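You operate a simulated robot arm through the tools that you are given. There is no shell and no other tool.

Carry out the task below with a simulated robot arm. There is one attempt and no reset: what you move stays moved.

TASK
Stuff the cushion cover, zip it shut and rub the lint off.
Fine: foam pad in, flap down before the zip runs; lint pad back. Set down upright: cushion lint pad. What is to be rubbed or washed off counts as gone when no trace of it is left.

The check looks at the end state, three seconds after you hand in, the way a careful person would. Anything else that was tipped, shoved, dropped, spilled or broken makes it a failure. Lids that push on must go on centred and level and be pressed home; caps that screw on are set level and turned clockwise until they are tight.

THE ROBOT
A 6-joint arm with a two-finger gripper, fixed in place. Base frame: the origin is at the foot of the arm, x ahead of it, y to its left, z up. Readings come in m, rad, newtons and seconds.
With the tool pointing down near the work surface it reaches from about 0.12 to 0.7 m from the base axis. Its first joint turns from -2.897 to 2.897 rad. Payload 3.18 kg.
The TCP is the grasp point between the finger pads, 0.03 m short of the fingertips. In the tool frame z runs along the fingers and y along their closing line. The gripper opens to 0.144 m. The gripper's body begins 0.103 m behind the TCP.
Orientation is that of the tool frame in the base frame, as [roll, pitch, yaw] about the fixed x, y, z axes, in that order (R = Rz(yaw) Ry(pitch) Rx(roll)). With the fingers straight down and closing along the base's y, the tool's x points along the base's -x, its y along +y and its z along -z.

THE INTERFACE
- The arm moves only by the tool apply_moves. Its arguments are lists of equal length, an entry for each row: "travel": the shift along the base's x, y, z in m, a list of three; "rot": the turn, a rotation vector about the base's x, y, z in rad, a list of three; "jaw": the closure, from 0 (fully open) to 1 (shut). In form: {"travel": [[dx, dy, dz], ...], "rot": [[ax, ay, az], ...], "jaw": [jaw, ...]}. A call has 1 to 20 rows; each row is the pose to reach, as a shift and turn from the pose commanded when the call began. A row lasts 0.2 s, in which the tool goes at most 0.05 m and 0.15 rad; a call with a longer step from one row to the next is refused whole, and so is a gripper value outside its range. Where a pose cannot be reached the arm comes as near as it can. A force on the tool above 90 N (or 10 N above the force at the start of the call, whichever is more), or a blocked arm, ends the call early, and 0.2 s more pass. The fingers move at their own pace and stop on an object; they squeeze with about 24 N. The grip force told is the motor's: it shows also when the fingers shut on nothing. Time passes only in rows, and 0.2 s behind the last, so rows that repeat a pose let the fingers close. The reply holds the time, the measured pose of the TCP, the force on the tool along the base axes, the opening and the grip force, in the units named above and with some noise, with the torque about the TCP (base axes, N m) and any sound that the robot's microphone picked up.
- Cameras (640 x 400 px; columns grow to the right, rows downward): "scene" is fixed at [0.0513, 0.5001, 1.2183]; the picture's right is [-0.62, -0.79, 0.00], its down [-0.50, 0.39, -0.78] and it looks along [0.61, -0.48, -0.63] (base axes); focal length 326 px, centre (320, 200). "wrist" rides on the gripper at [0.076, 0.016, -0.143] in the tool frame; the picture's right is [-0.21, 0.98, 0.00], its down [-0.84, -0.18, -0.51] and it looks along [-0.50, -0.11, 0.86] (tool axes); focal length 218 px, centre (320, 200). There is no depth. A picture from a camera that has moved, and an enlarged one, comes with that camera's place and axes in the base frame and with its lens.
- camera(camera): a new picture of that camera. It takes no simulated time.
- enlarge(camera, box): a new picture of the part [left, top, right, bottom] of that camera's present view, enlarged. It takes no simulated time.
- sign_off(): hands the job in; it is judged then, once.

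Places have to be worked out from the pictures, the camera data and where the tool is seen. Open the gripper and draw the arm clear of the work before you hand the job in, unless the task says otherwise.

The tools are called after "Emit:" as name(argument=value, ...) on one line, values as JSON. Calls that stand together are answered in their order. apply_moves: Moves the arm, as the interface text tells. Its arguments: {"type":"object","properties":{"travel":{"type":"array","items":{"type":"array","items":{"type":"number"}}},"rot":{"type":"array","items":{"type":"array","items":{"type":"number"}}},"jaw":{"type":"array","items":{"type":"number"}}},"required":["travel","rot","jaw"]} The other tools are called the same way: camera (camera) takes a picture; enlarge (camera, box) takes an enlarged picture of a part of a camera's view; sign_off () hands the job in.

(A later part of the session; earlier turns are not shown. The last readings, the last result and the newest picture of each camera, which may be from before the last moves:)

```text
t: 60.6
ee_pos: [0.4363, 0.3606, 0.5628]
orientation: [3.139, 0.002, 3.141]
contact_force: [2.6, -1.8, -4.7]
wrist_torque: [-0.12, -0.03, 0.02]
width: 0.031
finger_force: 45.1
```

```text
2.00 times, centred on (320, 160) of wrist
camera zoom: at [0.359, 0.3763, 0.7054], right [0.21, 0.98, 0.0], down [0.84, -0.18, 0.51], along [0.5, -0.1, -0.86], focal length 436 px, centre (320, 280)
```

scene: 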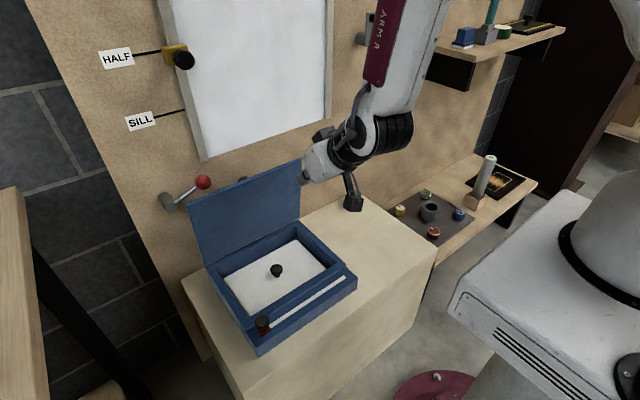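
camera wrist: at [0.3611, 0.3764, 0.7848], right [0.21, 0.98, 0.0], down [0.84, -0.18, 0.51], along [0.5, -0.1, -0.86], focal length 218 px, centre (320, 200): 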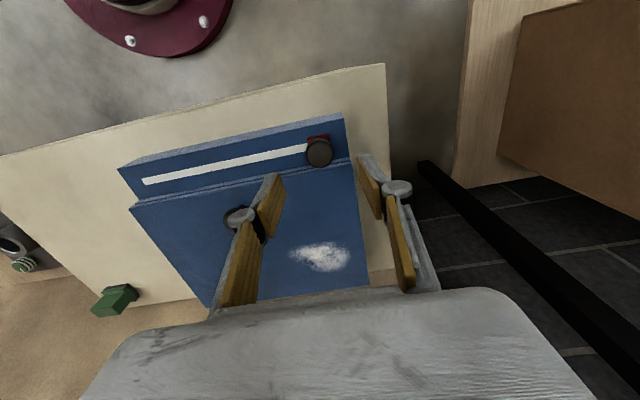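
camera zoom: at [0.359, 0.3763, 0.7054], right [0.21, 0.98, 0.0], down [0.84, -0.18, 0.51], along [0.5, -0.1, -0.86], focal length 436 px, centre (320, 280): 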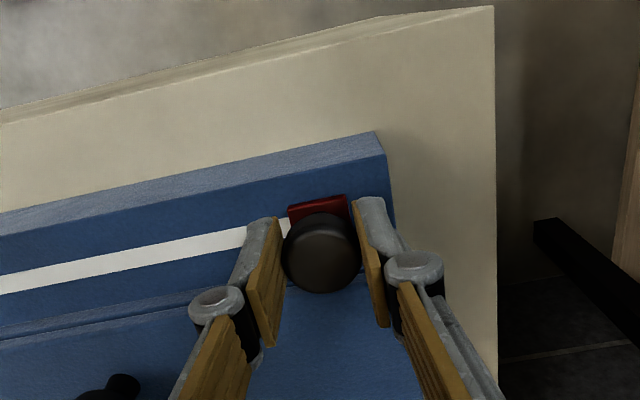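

The slider's knob is gripped (0.031 m). I start drawing it along the track toward -y in small steps.

Emit:
apply_moves(travel=[[0, -0.008, 0], [0, -0.018, 0], [0, -0.03, 0], [0, -0.042, 0], [0, -0.042, 0]], rot=[[0, 0, 0], [0, 0, 0], [0, 0, 0], [0, 0, 0], [0, 0, 0]], jaw=[1, 1, 1, 1, 1])

Emit:
enlarge(camera="scene", box=[220, 250, 360, 350])

```text
t: 61.8
ee_pos: [0.4368, 0.317, 0.5629]
orientation: [3.136, 0.001, 3.141]
contact_force: [-15.3, -0.8, 21.9]
wrist_torque: [-0.09, 0.51, 0.05]
width: 0.0309
finger_force: 45.2
```

```text
4.00 times, centred on (290, 300) of scene
camera zoom: at [0.0513, 0.5001, 1.2183], right [-0.62, -0.79, 0.0], down [-0.5, 0.39, -0.78], along [0.61, -0.48, -0.63], focal length 1305 px, centre (440, -200)
```

zoom: 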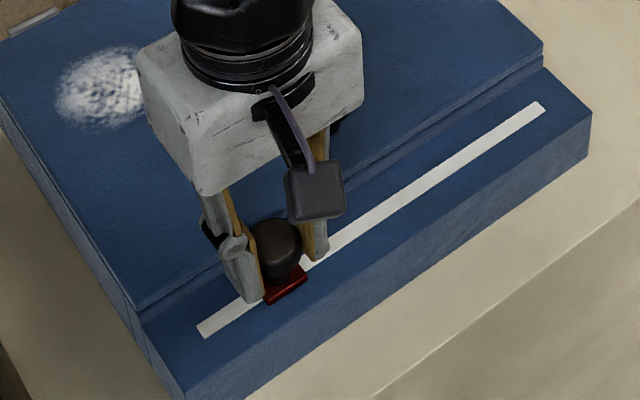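

The slider moves smoothly along the white strip, which runs to y≈0.115. I continue, easing x/z by 2 mm to reduce side load.

Emit:
apply_moves(travel=[[-0.001, -0.015, 0.001], [-0.002, -0.035, 0.002], [-0.002, -0.055, 0.002], [-0.002, -0.075, 0.002], [-0.002, -0.095, 0.002], [-0.002, -0.115, 0.002], [-0.002, -0.135, 0.002], [-0.002, -0.155, 0.002], [-0.002, -0.17, 0.002], [-0.002, -0.17, 0.002]], rot=[[0, 0, 0], [0, 0, 0], [0, 0, 0], [0, 0, 0], [0, 0, 0], [0, 0, 0], [0, 0, 0], [0, 0, 0], [0, 0, 0], [0, 0, 0]], jaw=[1, 1, 1, 1, 1, 1, 1, 1, 1, 1])

Emit:
enlarge(camera="scene", box=[220, 230, 380, 350])

```text
t: 64.0
ee_pos: [0.4362, 0.1478, 0.5639]
orientation: [3.139, 0.002, 3.139]
contact_force: [22.0, -1.5, -74.4]
wrist_torque: [-0.14, -0.19, 0.05]
width: 0.031
finger_force: 44.9
```

```text
3.33 times, centred on (300, 290) of scene
camera zoom: at [0.0513, 0.5001, 1.2183], right [-0.62, -0.79, 0.0], down [-0.5, 0.39, -0.78], along [0.61, -0.48, -0.63], focal length 1088 px, centre (387, -100)
```

zoom: 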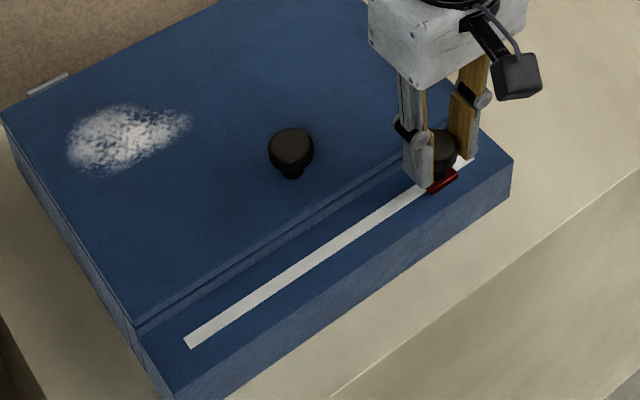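

The slider is at y≈0.148 but my 2 mm lift loads it upward by 74 N. I relax z by 1.5 mm and continue to the end of the strip.

Emit:
apply_moves(travel=[[0.001, 0, -0.0015], [0.001, -0.008, -0.0015], [0.001, -0.016, -0.0015], [0.001, -0.022, -0.0015], [0.001, -0.022, -0.0015]], rot=[[0, 0, 0], [0, 0, 0], [0, 0, 0], [0, 0, 0], [0, 0, 0]], jaw=[1, 1, 1, 1, 1])

Emit:
enlarge(camera="scene", box=[300, 230, 380, 300])

```text
t: 65.2
ee_pos: [0.4354, 0.1239, 0.5641]
orientation: [3.137, 0.001, 3.141]
contact_force: [2.3, 0.3, 15.3]
wrist_torque: [-0.14, 0.18, -0.09]
width: 0.0309
finger_force: 45.5
```

```text
5.71 times, centred on (340, 265) of scene
camera zoom: at [0.0513, 0.5001, 1.2183], right [-0.62, -0.79, 0.0], down [-0.5, 0.39, -0.78], along [0.61, -0.48, -0.63], focal length 1864 px, centre (206, -171)
```

zoom: 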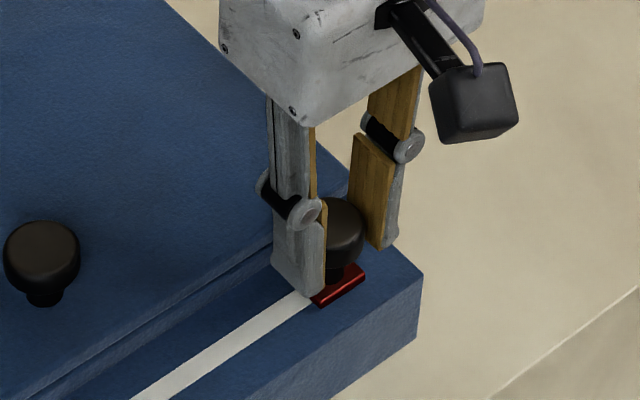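

The slider now covers the strip's end at y≈0.124 with no resistance yet. I nudge further to find the end stop.

Emit:
apply_moves(travel=[[0, -0.003, 0], [0, -0.006, 0], [0, -0.006, 0]], rot=[[0, 0, 0], [0, 0, 0], [0, 0, 0]], jaw=[1, 1, 1])

Emit:
enlarge(camera="scene", box=[300, 230, 380, 300])

```text
t: 66.0
ee_pos: [0.4364, 0.1191, 0.5632]
orientation: [3.136, 0.004, -3.141]
contact_force: [-0.9, 20.9, 10.1]
wrist_torque: [0.38, 0.13, -0.25]
width: 0.0312
finger_force: 44.9
```

```text
5.71 times, centred on (340, 265) of scene
camera zoom: at [0.0513, 0.5001, 1.2183], right [-0.62, -0.79, 0.0], down [-0.5, 0.39, -0.78], along [0.61, -0.48, -0.63], focal length 1864 px, centre (206, -171)
```

zoom: 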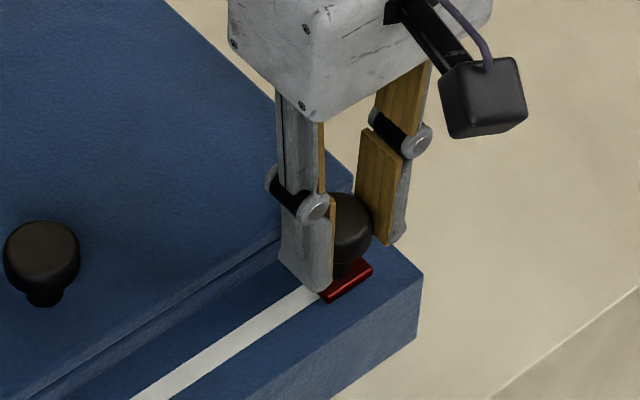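

A 21 N reaction in +y indicates the end stop. I push 2 mm more to confirm, then release and rise.

Emit:
apply_moves(travel=[[0, -0.002, 0], [0, -0.003, 0], [0, -0.003, 0]], rot=[[0, 0, 0], [0, 0, 0], [0, 0, 0]], jaw=[1, 1, 1])

```text
t: 66.8
ee_pos: [0.4363, 0.1203, 0.5649]
orientation: [3.139, 0.005, -3.136]
contact_force: [-5.8, 69.7, -1.1]
wrist_torque: [1.51, -0.12, 0.35]
width: 0.031
finger_force: 44.8
```

The force rose to 70 N without movement: the zip is at its stop. I relieve the load, open the fingers evenly and lift away.

Emit:
apply_moves(travel=[[0, 0.003, 0], [0, 0.004, 0], [0, 0.004, 0], [0, 0.004, 0.0], [0, 0.004, 0.02], [0, 0.004, 0.06], [0, 0.004, 0.1], [0, 0.004, 0.1]], rot=[[0, 0, 0], [0, 0, 0], [0, 0, 0], [0, 0, 0], [0, 0, 0], [0, 0, 0], [0, 0, 0], [0, 0, 0]], jaw=[1, 0.75, 0.6, 0.55, 0.55, 0.55, 0.55, 0.55])

Emit:
camera(camera="scene")

Emit:
enlarge(camera="scene", box=[195, 190, 405, 340])

Emit:
camera(camera="wrist")

```text
t: 68.6
ee_pos: [0.4358, 0.1202, 0.664]
orientation: [3.138, 0.004, -3.141]
contact_force: [0.2, -0.5, 0.4]
wrist_torque: [-0.01, 0.01, 0.02]
width: 0.0646
finger_force: 0.1
```

```text
taken
```

scene: 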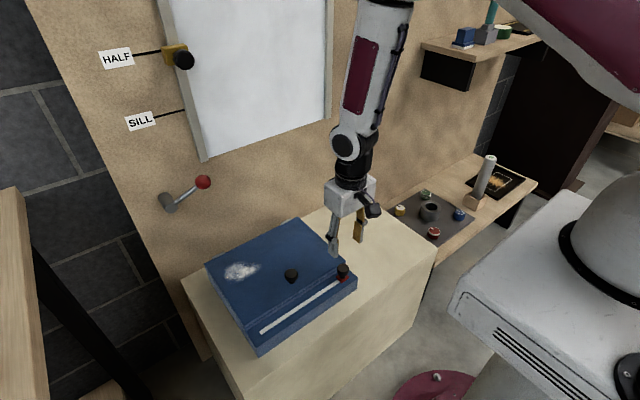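

```text
2.67 times, centred on (300, 265) of scene
camera zoom: at [0.0513, 0.5001, 1.2183], right [-0.62, -0.79, 0.0], down [-0.5, 0.39, -0.78], along [0.61, -0.48, -0.63], focal length 870 px, centre (373, 27)
```

zoom: 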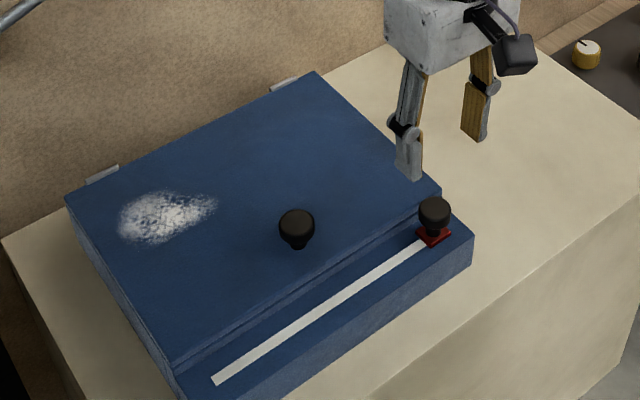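

```text
taken
camera wrist: at [0.359, 0.1368, 0.8066], right [0.21, 0.98, 0.0], down [0.84, -0.18, 0.51], along [0.5, -0.1, -0.86], focal length 218 px, centre (320, 200)
```

wrist: 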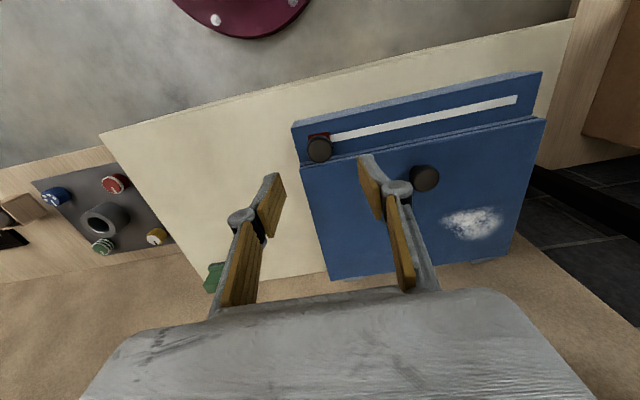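

The zip is fully shut and the flap is down. Now I go for the lint pad near (0.689, -0.149); I move to just in front of it at height to get a closer look.

Emit:
apply_moves(travel=[[0.02, -0.035, 0.02], [0.045, -0.07, 0.03], [0.07, -0.105, 0.03], [0.095, -0.14, 0.03], [0.12, -0.175, 0.03], [0.145, -0.21, 0.02], [0.165, -0.245, 0.01], [0.174, -0.269, 0.0], [0.174, -0.269, 0.0]], rot=[[0, 0, 0], [0, 0, 0], [0, 0, 0], [0, 0, 0], [0, 0, 0], [0, 0, 0], [0, 0, 0], [0, 0, 0], [0, 0, 0]], jaw=[0.5, 0.4, 0.4, 0.4, 0.4, 0.4, 0.4, 0.4, 0.4])

Emit:
camera(camera="wrist")

Emit:
enlarge(camera="wrist", box=[240, 140, 400, 260])

Emit:
enlarge(camera="scene", box=[320, 160, 400, 230])

```text
t: 70.6
ee_pos: [0.6118, -0.1491, 0.665]
orientation: [3.137, 0.002, 3.141]
contact_force: [-1.2, -0.1, -0.7]
wrist_torque: [0.01, 0.03, 0.02]
width: 0.0865
finger_force: 0.0
```

```text
taken
camera wrist: at [0.5344, -0.1317, 0.8068], right [0.21, 0.98, 0.0], down [0.84, -0.18, 0.51], along [0.5, -0.1, -0.86], focal length 218 px, centre (320, 200)
```

wrist: 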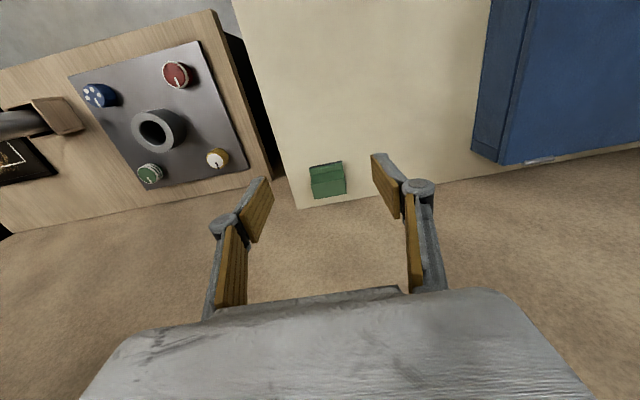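

```text
3.33 times, centred on (320, 200) of wrist
camera zoom: at [0.5344, -0.1317, 0.8068], right [0.21, 0.98, 0.0], down [0.84, -0.18, 0.51], along [0.5, -0.1, -0.86], focal length 728 px, centre (320, 200)
```

zoom: 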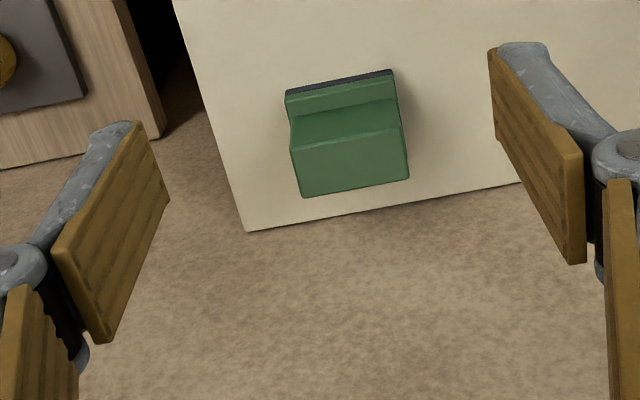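

```text
5.71 times, centred on (360, 195) of scene
camera zoom: at [0.0513, 0.5001, 1.2183], right [-0.62, -0.79, 0.0], down [-0.5, 0.39, -0.78], along [0.61, -0.48, -0.63], focal length 1864 px, centre (91, 229)
```

zoom: 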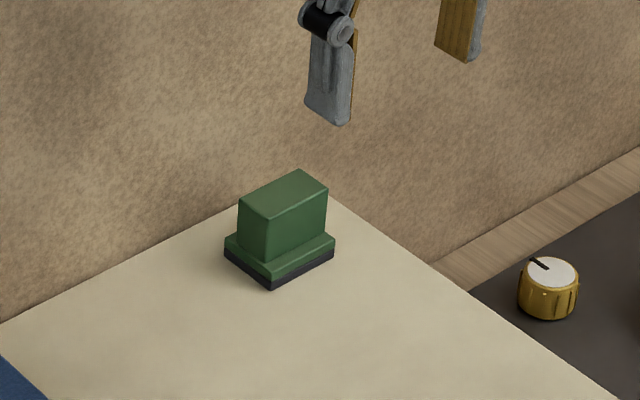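

The lint pad's block spans x 0.675–0.701, y -0.1755–-0.125, top z 0.5145; base is 0.042 × 0.054 centred at (0.688, -0.150). I move above it with the fingers open across y.

Emit:
apply_moves(travel=[[0.025, 0, -0.02], [0.05, -0.001, -0.04], [0.075, -0.001, -0.06], [0.075, -0.001, -0.075], [0.075, -0.001, -0.075]], rot=[[0, 0, 0], [0, 0, 0], [0, 0, 0], [0, 0, 0], [0, 0, 0]], jaw=[0.45, 0.45, 0.45, 0.45, 0.45])

Emit:
camera(camera="wrist")

Emit:
enlarge(camera="scene", box=[310, 130, 410, 230])

```text
t: 71.8
ee_pos: [0.6862, -0.1482, 0.5898]
orientation: [3.135, 0.002, 3.14]
contact_force: [0.8, 0.2, -0.3]
wrist_torque: [0.05, -0.01, 0.0]
width: 0.0792
finger_force: 0.1
```

```text
taken
camera wrist: at [0.6084, -0.1313, 0.7309], right [0.21, 0.98, 0.0], down [0.84, -0.18, 0.51], along [0.5, -0.1, -0.86], focal length 218 px, centre (320, 200)
```

wrist: 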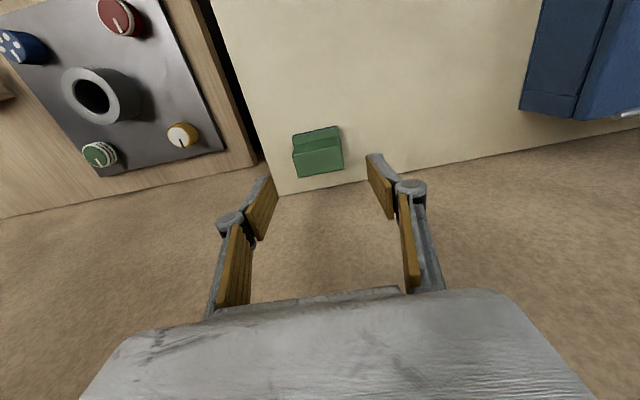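

```text
4.00 times, centred on (360, 180) of scene
camera zoom: at [0.0513, 0.5001, 1.2183], right [-0.62, -0.79, 0.0], down [-0.5, 0.39, -0.78], along [0.61, -0.48, -0.63], focal length 1305 px, centre (160, 280)
```

zoom: 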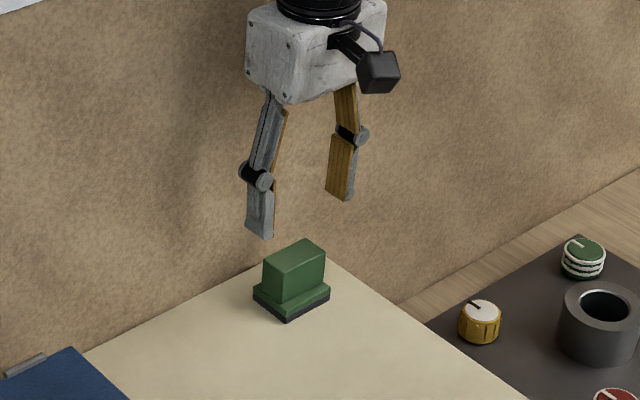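

The position is reachable and well aligned. I descend to z≈0.518 and close on the block.

Emit:
apply_moves(travel=[[0, -0.0015, -0.03], [0, -0.0015, -0.055], [0, -0.0015, -0.071], [0, -0.0015, -0.071], [0, -0.0015, -0.071], [0, -0.0015, -0.071], [0, -0.0015, -0.071], [0, -0.0015, -0.071]], rot=[[0, 0, 0], [0, 0, 0], [0, 0, 0], [0, 0, 0], [0, 0, 0], [0, 0, 0], [0, 0, 0], [0, 0, 0]], jaw=[0.45, 0.45, 0.45, 0.45, 0.6, 0.8, 1.0, 1.0])

Emit:
camera(camera="wrist")

Emit:
enlarge(camera="scene", box=[320, 160, 400, 230])

```text
t: 73.6
ee_pos: [0.6824, -0.1494, 0.5175]
orientation: [3.138, 0.005, 3.139]
contact_force: [-0.3, -0.7, 0.2]
wrist_torque: [0.0, 0.01, 0.0]
width: 0.0511
finger_force: 24.1
```

```text
taken
camera wrist: at [0.604, -0.1338, 0.6598], right [0.21, 0.98, 0.0], down [0.84, -0.18, 0.51], along [0.5, -0.1, -0.86], focal length 218 px, centre (320, 200)
```

wrist: 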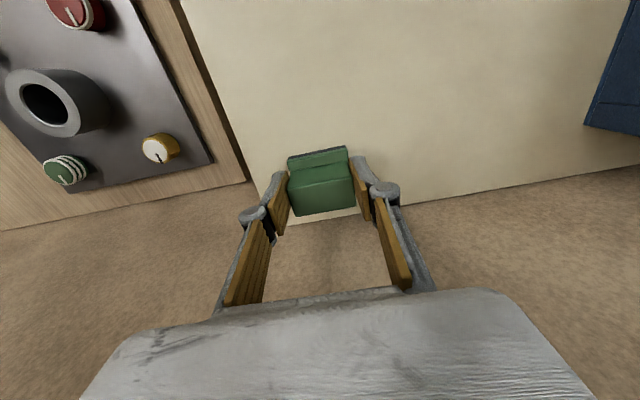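

```text
5.71 times, centred on (360, 195) of scene
camera zoom: at [0.0513, 0.5001, 1.2183], right [-0.62, -0.79, 0.0], down [-0.5, 0.39, -0.78], along [0.61, -0.48, -0.63], focal length 1864 px, centre (91, 229)
```

zoom: 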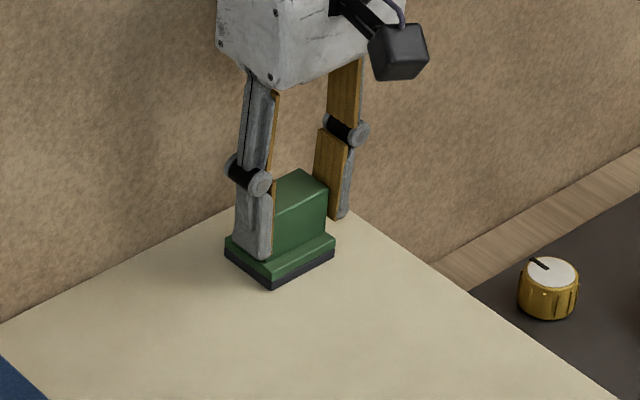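

The block is gripped (0.051 m) without moving the pad. I lift it straight up and carry it over to the lint patch, which spans about x 0.58–0.64, y 0.27–0.365.

Emit:
apply_moves(travel=[[0, 0, 0.01], [0, 0, 0.04], [0, 0, 0.08], [-0.01, 0.01, 0.12], [-0.03, 0.035, 0.135], [-0.055, 0.07, 0.135], [-0.08, 0.11, 0.135], [-0.095, 0.15, 0.135], [-0.1, 0.19, 0.135], [-0.1, 0.23, 0.135], [-0.1, 0.27, 0.135], [-0.1, 0.31, 0.135], [-0.1, 0.35, 0.135], [-0.1, 0.39, 0.135], [-0.095, 0.425, 0.135], [-0.09, 0.45, 0.135], [-0.09, 0.455, 0.135], [-0.09, 0.455, 0.135]], rot=[[0, 0, 0], [0, 0, 0], [0, 0, 0], [0, 0, 0], [0, 0, 0], [0, 0, 0], [0, 0, 0], [0, 0, 0], [0, 0, 0], [0, 0, 0], [0, 0, 0], [0, 0, 0], [0, 0, 0], [0, 0, 0], [0, 0, 0], [0, 0, 0], [0, 0, 0], [0, 0, 0]], jaw=[1, 1, 1, 1, 1, 1, 1, 1, 1, 1, 1, 1, 1, 1, 1, 1, 1, 1])

Emit:
camera(camera="wrist")

Emit:
enlarge(camera="scene", box=[150, 120, 390, 320])

```text
t: 77.4
ee_pos: [0.5953, 0.3038, 0.653]
orientation: [3.138, 0.001, 3.14]
contact_force: [-0.2, 0.3, -0.9]
wrist_torque: [-0.03, 0.01, 0.02]
width: 0.0512
finger_force: 23.8
```

```text
taken
camera wrist: at [0.5184, 0.3202, 0.7953], right [0.21, 0.98, 0.0], down [0.84, -0.18, 0.51], along [0.5, -0.1, -0.86], focal length 218 px, centre (320, 200)
```

wrist: 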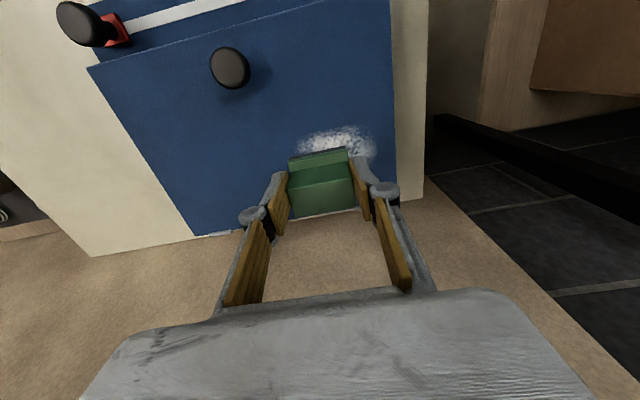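

```text
2.00 times, centred on (270, 220) of scene
camera zoom: at [0.0513, 0.5001, 1.2183], right [-0.62, -0.79, 0.0], down [-0.5, 0.39, -0.78], along [0.61, -0.48, -0.63], focal length 652 px, centre (420, 160)
```

zoom: 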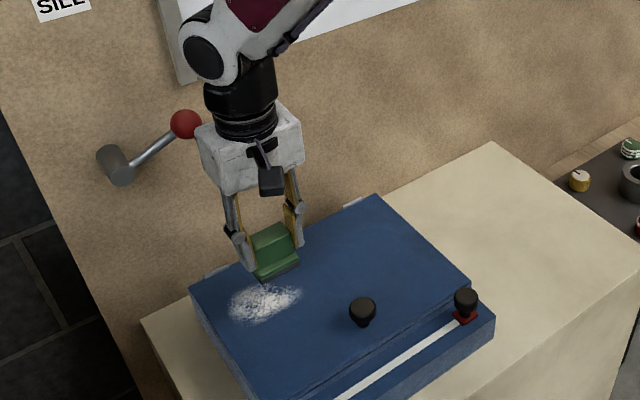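

The pad is over the lint at a good height. I lower it to just above the flap, then step down until light contact shows.

Emit:
apply_moves(travel=[[0.0, 0.0, -0.03], [0.0, 0.0, -0.05], [0.0, 0.0, -0.06], [0.0, 0.0, -0.064], [0.0, 0.0, -0.066], [0.0, 0.0, -0.066]], rot=[[0, 0, 0], [0, 0, 0], [0, 0, 0], [0, 0, 0], [0, 0, 0], [0, 0, 0]], jaw=[1, 1, 1, 1, 1, 1])

Emit:
enlarge(camera="scene", box=[150, 120, 390, 320])

```text
t: 78.8
ee_pos: [0.5959, 0.3014, 0.5878]
orientation: [3.137, 0.004, 3.14]
contact_force: [-2.1, -1.8, 21.9]
wrist_torque: [-0.1, -0.01, -0.04]
width: 0.0515
finger_force: 24.2
```

```text
2.00 times, centred on (270, 220) of scene
camera zoom: at [0.0513, 0.5001, 1.2183], right [-0.62, -0.79, 0.0], down [-0.5, 0.39, -0.78], along [0.61, -0.48, -0.63], focal length 652 px, centre (420, 160)
```

zoom: 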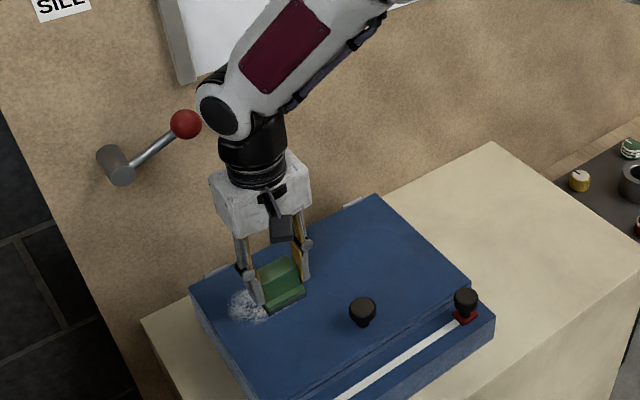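

Contact at z≈0.588 with 22 N. I ease up about 1 mm for light pressure and start rubbing along y.

Emit:
apply_moves(travel=[[0, 0, 0.001], [0, 0.01, 0.001], [0, 0.02, 0.001], [0, 0.03, 0.001], [0, 0.04, 0.001], [0, 0.045, 0.001], [0, 0.03, 0.001], [0, 0.015, 0.001], [0, 0.0, 0.001], [0, -0.015, 0.001], [0, -0.02, 0.001], [0, 0, 0.001], [0, 0, 0.001]], rot=[[0, 0, 0], [0, 0, 0], [0, 0, 0], [0, 0, 0], [0, 0, 0], [0, 0, 0], [0, 0, 0], [0, 0, 0], [0, 0, 0], [0, 0, 0], [0, 0, 0], [0, 0, 0], [0, 0, 0]], jaw=[1, 1, 1, 1, 1, 1, 1, 1, 1, 1, 1, 1, 1])

Emit:
enlarge(camera="scene", box=[150, 120, 390, 320])

Emit:
camera(camera="wrist")

```text
t: 81.6
ee_pos: [0.5964, 0.3034, 0.5865]
orientation: [3.139, 0.003, 3.14]
contact_force: [0.3, -8.6, 14.1]
wrist_torque: [-0.31, -0.04, -0.01]
width: 0.0513
finger_force: 24.0
```

```text
2.00 times, centred on (270, 220) of scene
camera zoom: at [0.0513, 0.5001, 1.2183], right [-0.62, -0.79, 0.0], down [-0.5, 0.39, -0.78], along [0.61, -0.48, -0.63], focal length 652 px, centre (420, 160)
```

zoom: 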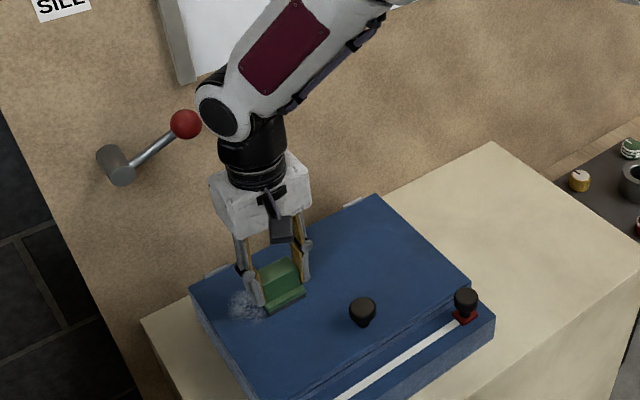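

```text
taken
camera wrist: at [0.5178, 0.3199, 0.7296], right [0.21, 0.98, 0.0], down [0.84, -0.18, 0.51], along [0.5, -0.1, -0.86], focal length 218 px, centre (320, 200)
```

wrist: 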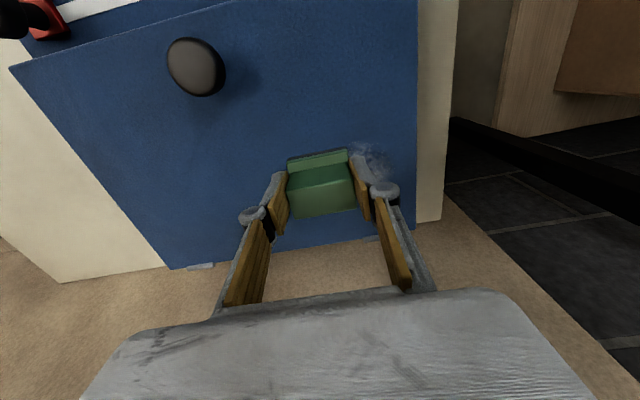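

The rubbing thins the lint with each pass. I continue with a zig-zag over the full patch, keeping x ≤ 0.615 so the wrist stays clear of the crank ball.

Emit:
apply_moves(travel=[[0, 0.02, 0], [0, 0.04, 0], [0, 0.048, 0], [-0.012, 0.045, 0], [-0.012, 0.025, 0], [-0.012, 0.005, 0], [-0.012, -0.015, 0], [-0.012, -0.022, 0], [0.004, -0.022, 0], [0.012, -0.01, 0], [0.012, 0.01, 0], [0.012, 0.03, 0], [0.012, 0.045, 0], [0.018, 0.045, 0], [0.018, 0.025, 0], [0.018, 0.005, 0], [0.018, -0.015, 0], [0.018, -0.02, 0], [0.005, -0.005, 0], [0, 0, 0]], rot=[[0, 0, 0], [0, 0, 0], [0, 0, 0], [0, 0, 0], [0, 0, 0], [0, 0, 0], [0, 0, 0], [0, 0, 0], [0, 0, 0], [0, 0, 0], [0, 0, 0], [0, 0, 0], [0, 0, 0], [0, 0, 0], [0, 0, 0], [0, 0, 0], [0, 0, 0], [0, 0, 0], [0, 0, 0], [0, 0, 0]], jaw=[1, 1, 1, 1, 1, 1, 1, 1, 1, 1, 1, 1, 1, 1, 1, 1, 1, 1, 1, 1])

Emit:
enlarge(camera="scene", box=[150, 120, 390, 320])

Emit:
camera(camera="wrist")

```text
t: 85.8
ee_pos: [0.5953, 0.3046, 0.5878]
orientation: [3.136, 0.005, 3.139]
contact_force: [0.0, -1.4, 0.6]
wrist_torque: [0.0, 0.01, -0.02]
width: 0.0509
finger_force: 24.0
```

```text
2.00 times, centred on (270, 220) of scene
camera zoom: at [0.0513, 0.5001, 1.2183], right [-0.62, -0.79, 0.0], down [-0.5, 0.39, -0.78], along [0.61, -0.48, -0.63], focal length 652 px, centre (420, 160)
```

zoom: 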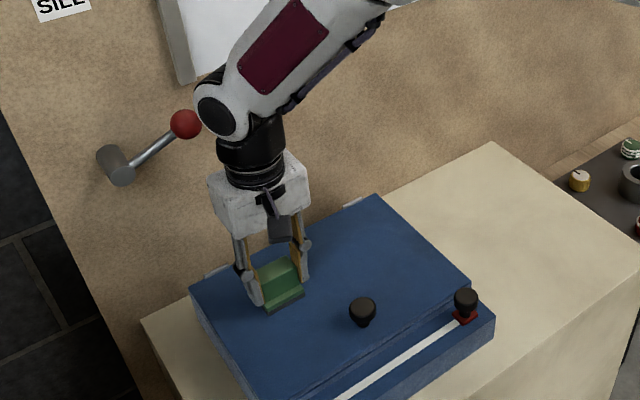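

```text
taken
camera wrist: at [0.5188, 0.3209, 0.7303], right [0.21, 0.98, 0.0], down [0.84, -0.18, 0.51], along [0.5, -0.1, -0.86], focal length 218 px, centre (320, 200)
```

wrist: 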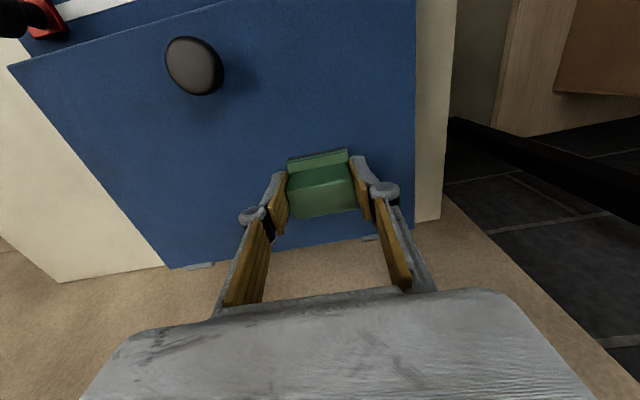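

The patch now looks almost clear. I lift the pad and move it toward the front to inspect the whole area for remaining traces.

Emit:
apply_moves(travel=[[0, 0, 0.01], [0, 0, 0.04], [-0.02, -0.03, 0.06], [-0.05, -0.06, 0.07], [-0.08, -0.09, 0.08], [-0.11, -0.12, 0.08], [-0.13, -0.15, 0.08], [-0.13, -0.15, 0.08]], rot=[[0, 0, 0], [0, 0, 0], [0, 0, 0], [0, 0, 0], [0, 0, 0], [0, 0, 0], [0, 0, 0], [0, 0, 0]], jaw=[1, 1, 1, 1, 1, 1, 1, 1])

Emit:
enlarge(camera="scene", box=[200, 220, 300, 300])

Emit:
camera(camera="wrist")

Emit:
camera(camera="scene")

```text
t: 87.6
ee_pos: [0.4674, 0.1542, 0.6677]
orientation: [3.138, 0.002, 3.139]
contact_force: [-0.2, 0.1, -1.4]
wrist_torque: [-0.01, 0.0, 0.01]
width: 0.0515
finger_force: 24.0
```

```text
5.00 times, centred on (250, 260) of scene
camera zoom: at [0.0513, 0.5001, 1.2183], right [-0.62, -0.79, 0.0], down [-0.5, 0.39, -0.78], along [0.61, -0.48, -0.63], focal length 1631 px, centre (670, -100)
```

zoom: 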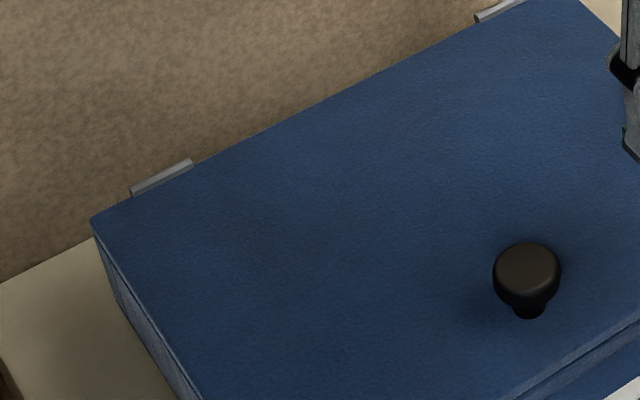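

```text
taken
camera wrist: at [0.3898, 0.1703, 0.8107], right [0.21, 0.98, 0.0], down [0.84, -0.18, 0.51], along [0.5, -0.1, -0.86], focal length 218 px, centre (320, 200)
```

wrist: 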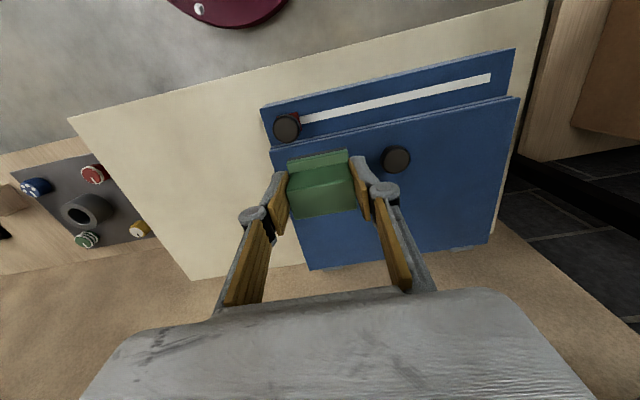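

```text
taken
```

scene: 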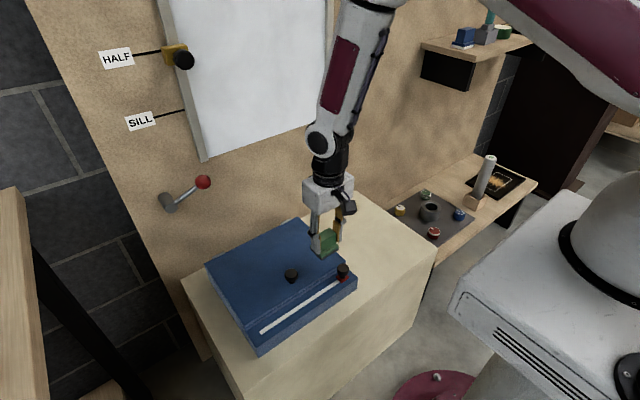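

No lint is visible at this zoom. I enlarge strongly on the former patch in both cameras to be sure no faint trace remains.

Emit:
enlarge(camera="scene", box=[212, 248, 272, 292])

Emit:
enlarge(camera="wrist", box=[395, 130, 515, 250])

Emit:
enlarge(camera="scene", box=[295, 200, 365, 270])

```text
9.09 times, centred on (242, 270) of scene
camera zoom: at [0.0513, 0.5001, 1.2183], right [-0.62, -0.79, 0.0], down [-0.5, 0.39, -0.78], along [0.61, -0.48, -0.63], focal length 2966 px, centre (1029, -436)
```

zoom: 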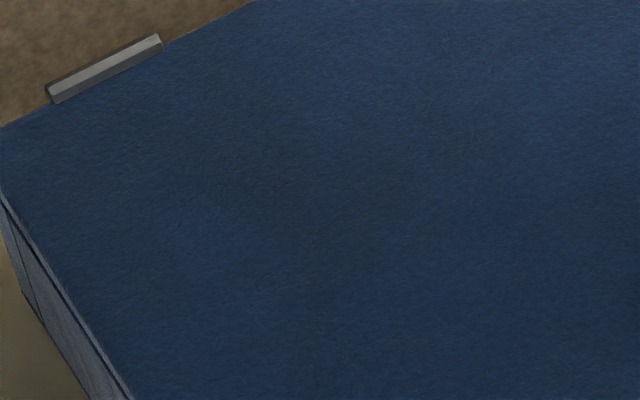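

```text
3.33 times, centred on (455, 190) of wrist
camera zoom: at [0.3898, 0.1703, 0.8107], right [0.21, 0.98, 0.0], down [0.84, -0.18, 0.51], along [0.5, -0.1, -0.86], focal length 728 px, centre (-130, 233)
```

zoom: 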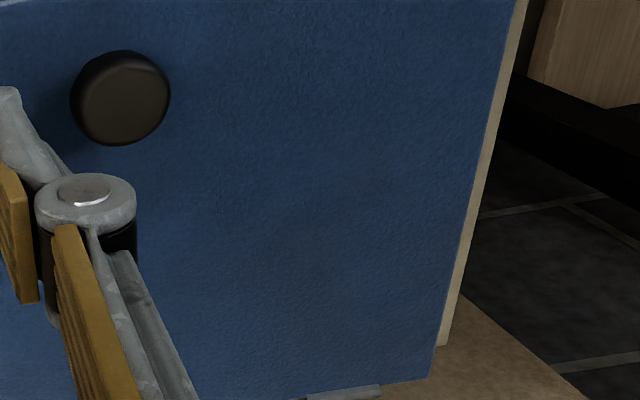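

```text
5.71 times, centred on (330, 235) of scene
camera zoom: at [0.0513, 0.5001, 1.2183], right [-0.62, -0.79, 0.0], down [-0.5, 0.39, -0.78], along [0.61, -0.48, -0.63], focal length 1864 px, centre (263, 0)
```

zoom: 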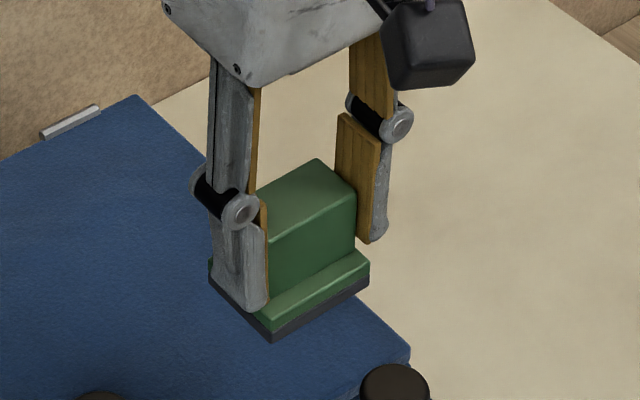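

There may be a very faint greyish tint left where the patch was, so I go back for more passes. I return over the patch and step down to light contact again.

Emit:
apply_moves(travel=[[0.03, 0.035, 0], [0.06, 0.07, 0], [0.09, 0.105, -0.01], [0.115, 0.135, -0.03], [0.13, 0.15, -0.055], [0.13, 0.15, -0.07], [0.13, 0.15, -0.078], [0.13, 0.15, -0.0815], [0.13, 0.15, -0.0815]], rot=[[0, 0, 0], [0, 0, 0], [0, 0, 0], [0, 0, 0], [0, 0, 0], [0, 0, 0], [0, 0, 0], [0, 0, 0], [0, 0, 0]], jaw=[1, 1, 1, 1, 1, 1, 1, 1, 1])

```text
t: 89.6
ee_pos: [0.5958, 0.3025, 0.5874]
orientation: [3.138, 0.001, 3.139]
contact_force: [-2.0, -1.2, 8.6]
wrist_torque: [-0.07, 0.08, 0.0]
width: 0.0511
finger_force: 23.7
```

Light contact of about 9 N is restored. I run another full zig-zag over the area with a slight overlap on all sides.

Emit:
apply_moves(travel=[[0, 0.02, -0.0005], [0, 0.04, -0.0005], [0, 0.05, -0.0005], [0.012, 0.05, -0.0005], [0.012, 0.03, -0.0005], [0.012, 0.01, -0.0005], [0.012, -0.01, -0.0005], [0.012, -0.022, -0.0005], [0.022, -0.022, -0.0005], [0.022, 0.0, -0.0005], [0.022, 0.02, -0.0005], [0.022, 0.04, -0.0005], [0.022, 0.05, -0.0005], [0.0, 0.05, -0.0005], [-0.014, 0.045, -0.0005], [-0.014, 0.025, -0.0005], [-0.014, 0.005, -0.0005], [-0.014, -0.015, -0.0005], [-0.014, -0.024, -0.0005], [0, -0.01, -0.0005]], rot=[[0, 0, 0], [0, 0, 0], [0, 0, 0], [0, 0, 0], [0, 0, 0], [0, 0, 0], [0, 0, 0], [0, 0, 0], [0, 0, 0], [0, 0, 0], [0, 0, 0], [0, 0, 0], [0, 0, 0], [0, 0, 0], [0, 0, 0], [0, 0, 0], [0, 0, 0], [0, 0, 0], [0, 0, 0], [0, 0, 0]], jaw=[1, 1, 1, 1, 1, 1, 1, 1, 1, 1, 1, 1, 1, 1, 1, 1, 1, 1, 1, 1])

Emit:
enlarge(camera="scene", box=[150, 120, 390, 320])

```text
t: 93.8
ee_pos: [0.5945, 0.2911, 0.5832]
orientation: [3.141, -0.002, 3.139]
contact_force: [-1.6, -3.3, 6.3]
wrist_torque: [-0.31, 0.2, 0.0]
width: 0.0516
finger_force: 23.8
```

```text
2.00 times, centred on (270, 220) of scene
camera zoom: at [0.0513, 0.5001, 1.2183], right [-0.62, -0.79, 0.0], down [-0.5, 0.39, -0.78], along [0.61, -0.48, -0.63], focal length 652 px, centre (420, 160)
```

zoom: 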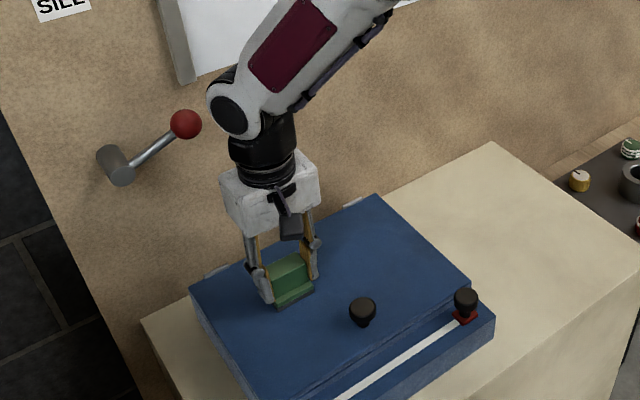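

Contact kept throughout. I run one more set of passes across x as well, then lift off to inspect.

Emit:
apply_moves(travel=[[0.015, 0, 0.0], [0.024, 0.008, 0.0], [0.005, 0.012, 0.0], [-0.014, 0.016, 0.0], [0.005, 0.022, 0.0], [0.024, 0.028, 0.0], [0.005, 0.034, 0.0], [-0.014, 0.04, 0.0], [0.005, 0.046, 0.0], [0.024, 0.052, 0.0], [0.005, 0.06, 0.0], [-0.01, 0.06, 0.0], [0.0, 0.045, 0.0], [0.0, 0.025, 0.0], [0.0, 0.005, 0.0], [0.0, -0.01, 0.0], [0.0, 0.0, 0.01], [-0.02, -0.02, 0.035], [-0.045, -0.05, 0.05], [-0.07, -0.08, 0.06]], rot=[[0, 0, 0], [0, 0, 0], [0, 0, 0], [0, 0, 0], [0, 0, 0], [0, 0, 0], [0, 0, 0], [0, 0, 0], [0, 0, 0], [0, 0, 0], [0, 0, 0], [0, 0, 0], [0, 0, 0], [0, 0, 0], [0, 0, 0], [0, 0, 0], [0, 0, 0], [0, 0, 0], [0, 0, 0], [0, 0, 0]], jaw=[1, 1, 1, 1, 1, 1, 1, 1, 1, 1, 1, 1, 1, 1, 1, 1, 1, 1, 1, 1])

Emit:
apply_moves(travel=[[-0.03, -0.03, 0.02], [-0.06, -0.06, 0.02], [-0.06, -0.06, 0.02]], rot=[[0, 0, 0], [0, 0, 0], [0, 0, 0]], jaw=[1, 1, 1])

Emit:
enlarge(camera="scene", box=[212, 248, 272, 292])

Emit:
enlarge(camera="scene", box=[200, 210, 360, 330])

Emit:
enlarge(camera="wrist", box=[395, 110, 515, 250])

```text
t: 98.0
ee_pos: [0.5266, 0.2148, 0.6479]
orientation: [3.137, 0.001, 3.139]
contact_force: [0.1, 0.2, -0.4]
wrist_torque: [-0.02, -0.03, -0.05]
width: 0.0511
finger_force: 24.2
```

```text
t: 98.8
ee_pos: [0.4638, 0.1575, 0.6648]
orientation: [3.136, 0.002, 3.14]
contact_force: [-0.3, -0.4, -1.2]
wrist_torque: [0.01, -0.01, -0.01]
width: 0.0516
finger_force: 24.0
```

```text
9.09 times, centred on (242, 270) of scene
camera zoom: at [0.0513, 0.5001, 1.2183], right [-0.62, -0.79, 0.0], down [-0.5, 0.39, -0.78], along [0.61, -0.48, -0.63], focal length 2966 px, centre (1029, -436)
```

zoom: 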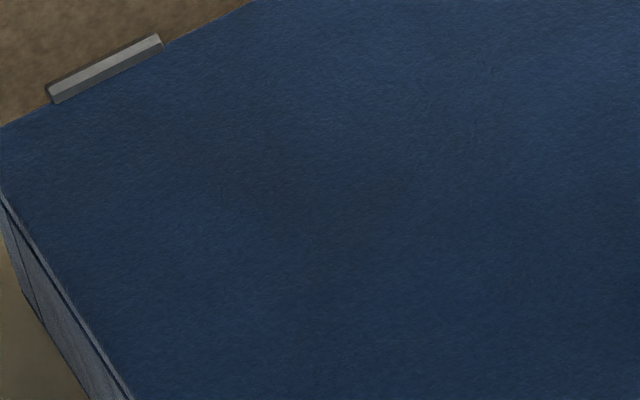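

```text
3.33 times, centred on (280, 270) of scene
camera zoom: at [0.0513, 0.5001, 1.2183], right [-0.62, -0.79, 0.0], down [-0.5, 0.39, -0.78], along [0.61, -0.48, -0.63], focal length 1088 px, centre (453, -33)
```

zoom: 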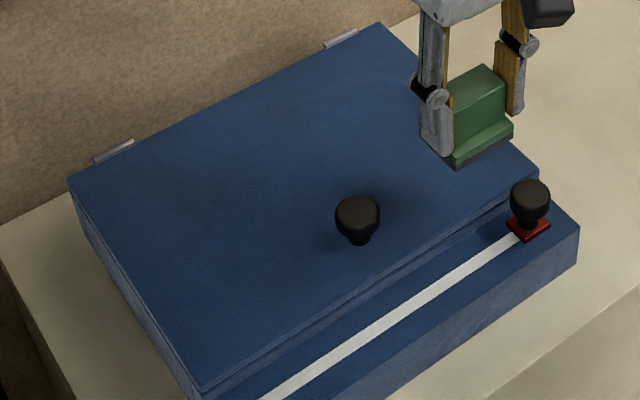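

```text
2.86 times, centred on (455, 180) of wrist
camera zoom: at [0.3873, 0.1743, 0.8072], right [0.21, 0.98, 0.0], down [0.84, -0.18, 0.51], along [0.5, -0.1, -0.86], focal length 624 px, centre (-66, 257)
```

zoom: 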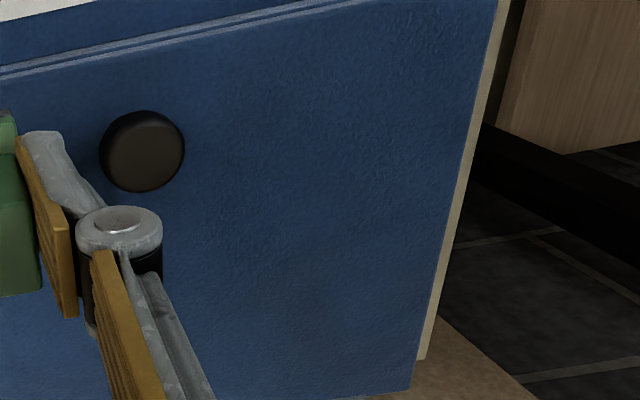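

The surface looks the same before and after the extra passes, so the remaining shade is just fabric texture and the lint is gone. I inspect how the pad sits in the grip before returning it.

Emit:
enlarge(camera="scene", box=[300, 200, 360, 260])

Emit:
enlarge(camera="wrist", box=[260, 130, 400, 240])

```text
6.67 times, centred on (330, 230) of scene
camera zoom: at [0.0513, 0.5001, 1.2183], right [-0.62, -0.79, 0.0], down [-0.5, 0.39, -0.78], along [0.61, -0.48, -0.63], focal length 2175 px, centre (253, 0)
```

zoom: 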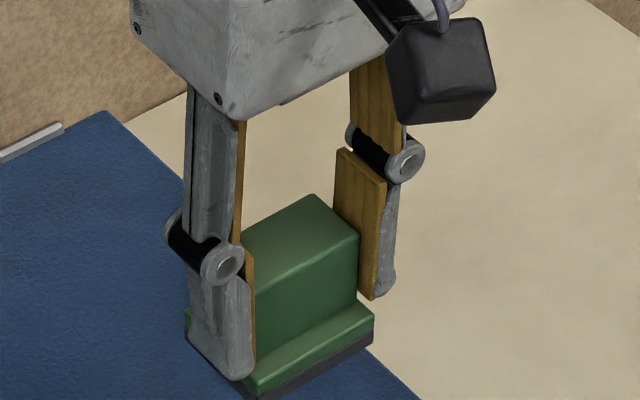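

```text
3.64 times, centred on (330, 185) of wrist
camera zoom: at [0.3873, 0.1743, 0.8072], right [0.21, 0.98, 0.0], down [0.84, -0.18, 0.51], along [0.5, -0.1, -0.86], focal length 794 px, centre (284, 254)
```

zoom: 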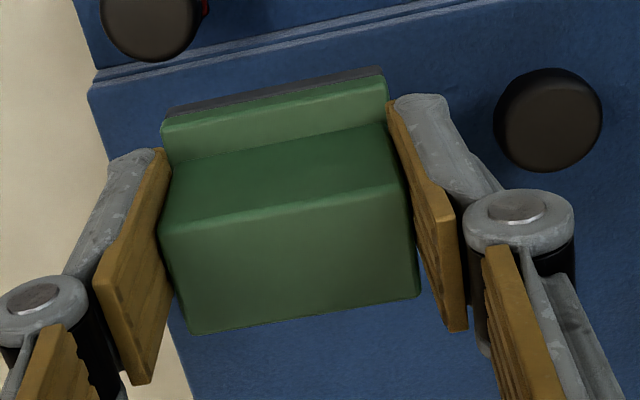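

The pad sits straight in the grip, just slid a few mm upward between the fingers. In command space the way back to its original spot is (+0.22, -0.305, -0.148); I carry it there and stop about 2 cm above the surface.

Emit:
apply_moves(travel=[[0.02, -0.03, 0], [0.045, -0.06, 0], [0.07, -0.09, 0], [0.095, -0.12, 0], [0.12, -0.15, 0], [0.145, -0.18, 0], [0.17, -0.21, 0], [0.19, -0.245, 0], [0.205, -0.275, 0], [0.215, -0.295, 0], [0.22, -0.305, -0.01], [0.22, -0.305, -0.04], [0.22, -0.305, -0.075], [0.22, -0.305, -0.105], [0.22, -0.305, -0.125], [0.22, -0.305, -0.125]], rot=[[0, 0, 0], [0, 0, 0], [0, 0, 0], [0, 0, 0], [0, 0, 0], [0, 0, 0], [0, 0, 0], [0, 0, 0], [0, 0, 0], [0, 0, 0], [0, 0, 0], [0, 0, 0], [0, 0, 0], [0, 0, 0], [0, 0, 0], [0, 0, 0]], jaw=[1, 1, 1, 1, 1, 1, 1, 1, 1, 1, 1, 1, 1, 1, 1, 1])

Emit:
enlarge(camera="scene", box=[320, 160, 400, 230])

Emit:
camera(camera="wrist")

```text
t: 102.2
ee_pos: [0.6864, -0.1505, 0.5422]
orientation: [3.138, 0.001, 3.14]
contact_force: [0.5, -0.5, -1.2]
wrist_torque: [0.02, 0.0, 0.0]
width: 0.0512
finger_force: 24.1
```

```text
5.71 times, centred on (360, 195) of scene
camera zoom: at [0.0513, 0.5001, 1.2183], right [-0.62, -0.79, 0.0], down [-0.5, 0.39, -0.78], along [0.61, -0.48, -0.63], focal length 1864 px, centre (91, 229)
```

zoom: 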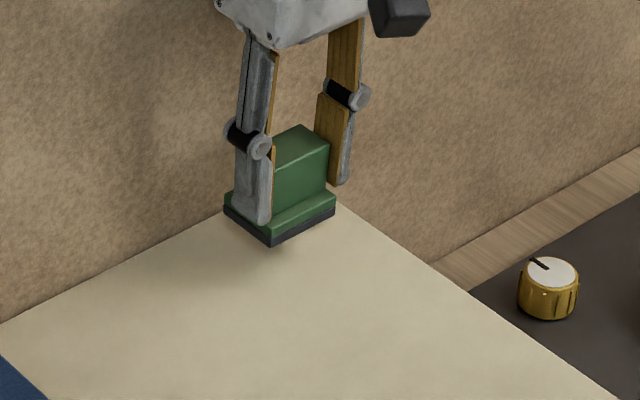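

```text
taken
camera wrist: at [0.6079, -0.1346, 0.6847], right [0.21, 0.98, 0.0], down [0.84, -0.18, 0.51], along [0.5, -0.1, -0.86], focal length 218 px, centre (320, 200)
```

wrist: 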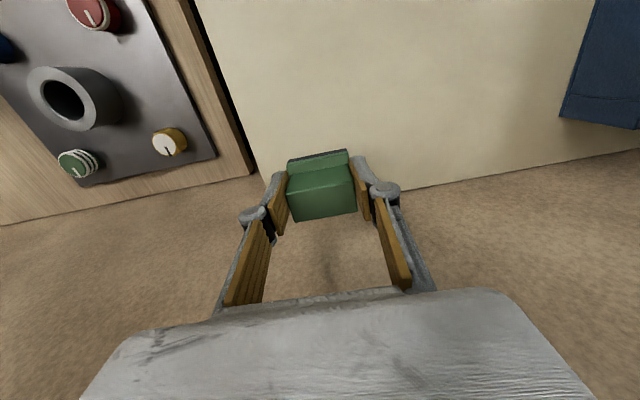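

The pad hovers about 3 cm over its original footprint, aligned. I lower it in small steps until I feel the surface.

Emit:
apply_moves(travel=[[0, 0, -0.008], [0, 0, -0.015], [0, 0, -0.02], [0, 0, -0.023], [0, 0, -0.023]], rot=[[0, 0, 0], [0, 0, 0], [0, 0, 0], [0, 0, 0], [0, 0, 0]], jaw=[1, 1, 1, 1, 1])

Emit:
enlarge(camera="scene", box=[320, 160, 400, 230])

```text
t: 103.4
ee_pos: [0.6822, -0.151, 0.5194]
orientation: [3.138, 0.005, 3.141]
contact_force: [0.1, -0.4, -1.8]
wrist_torque: [-0.03, 0.01, -0.06]
width: 0.0511
finger_force: 23.9
```

```text
5.71 times, centred on (360, 195) of scene
camera zoom: at [0.0513, 0.5001, 1.2183], right [-0.62, -0.79, 0.0], down [-0.5, 0.39, -0.78], along [0.61, -0.48, -0.63], focal length 1864 px, centre (91, 229)
```

zoom: 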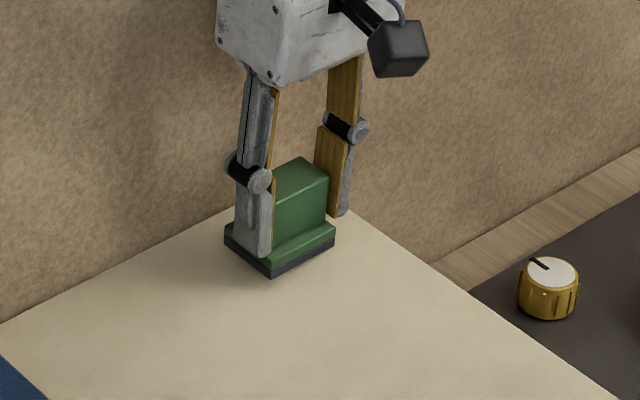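

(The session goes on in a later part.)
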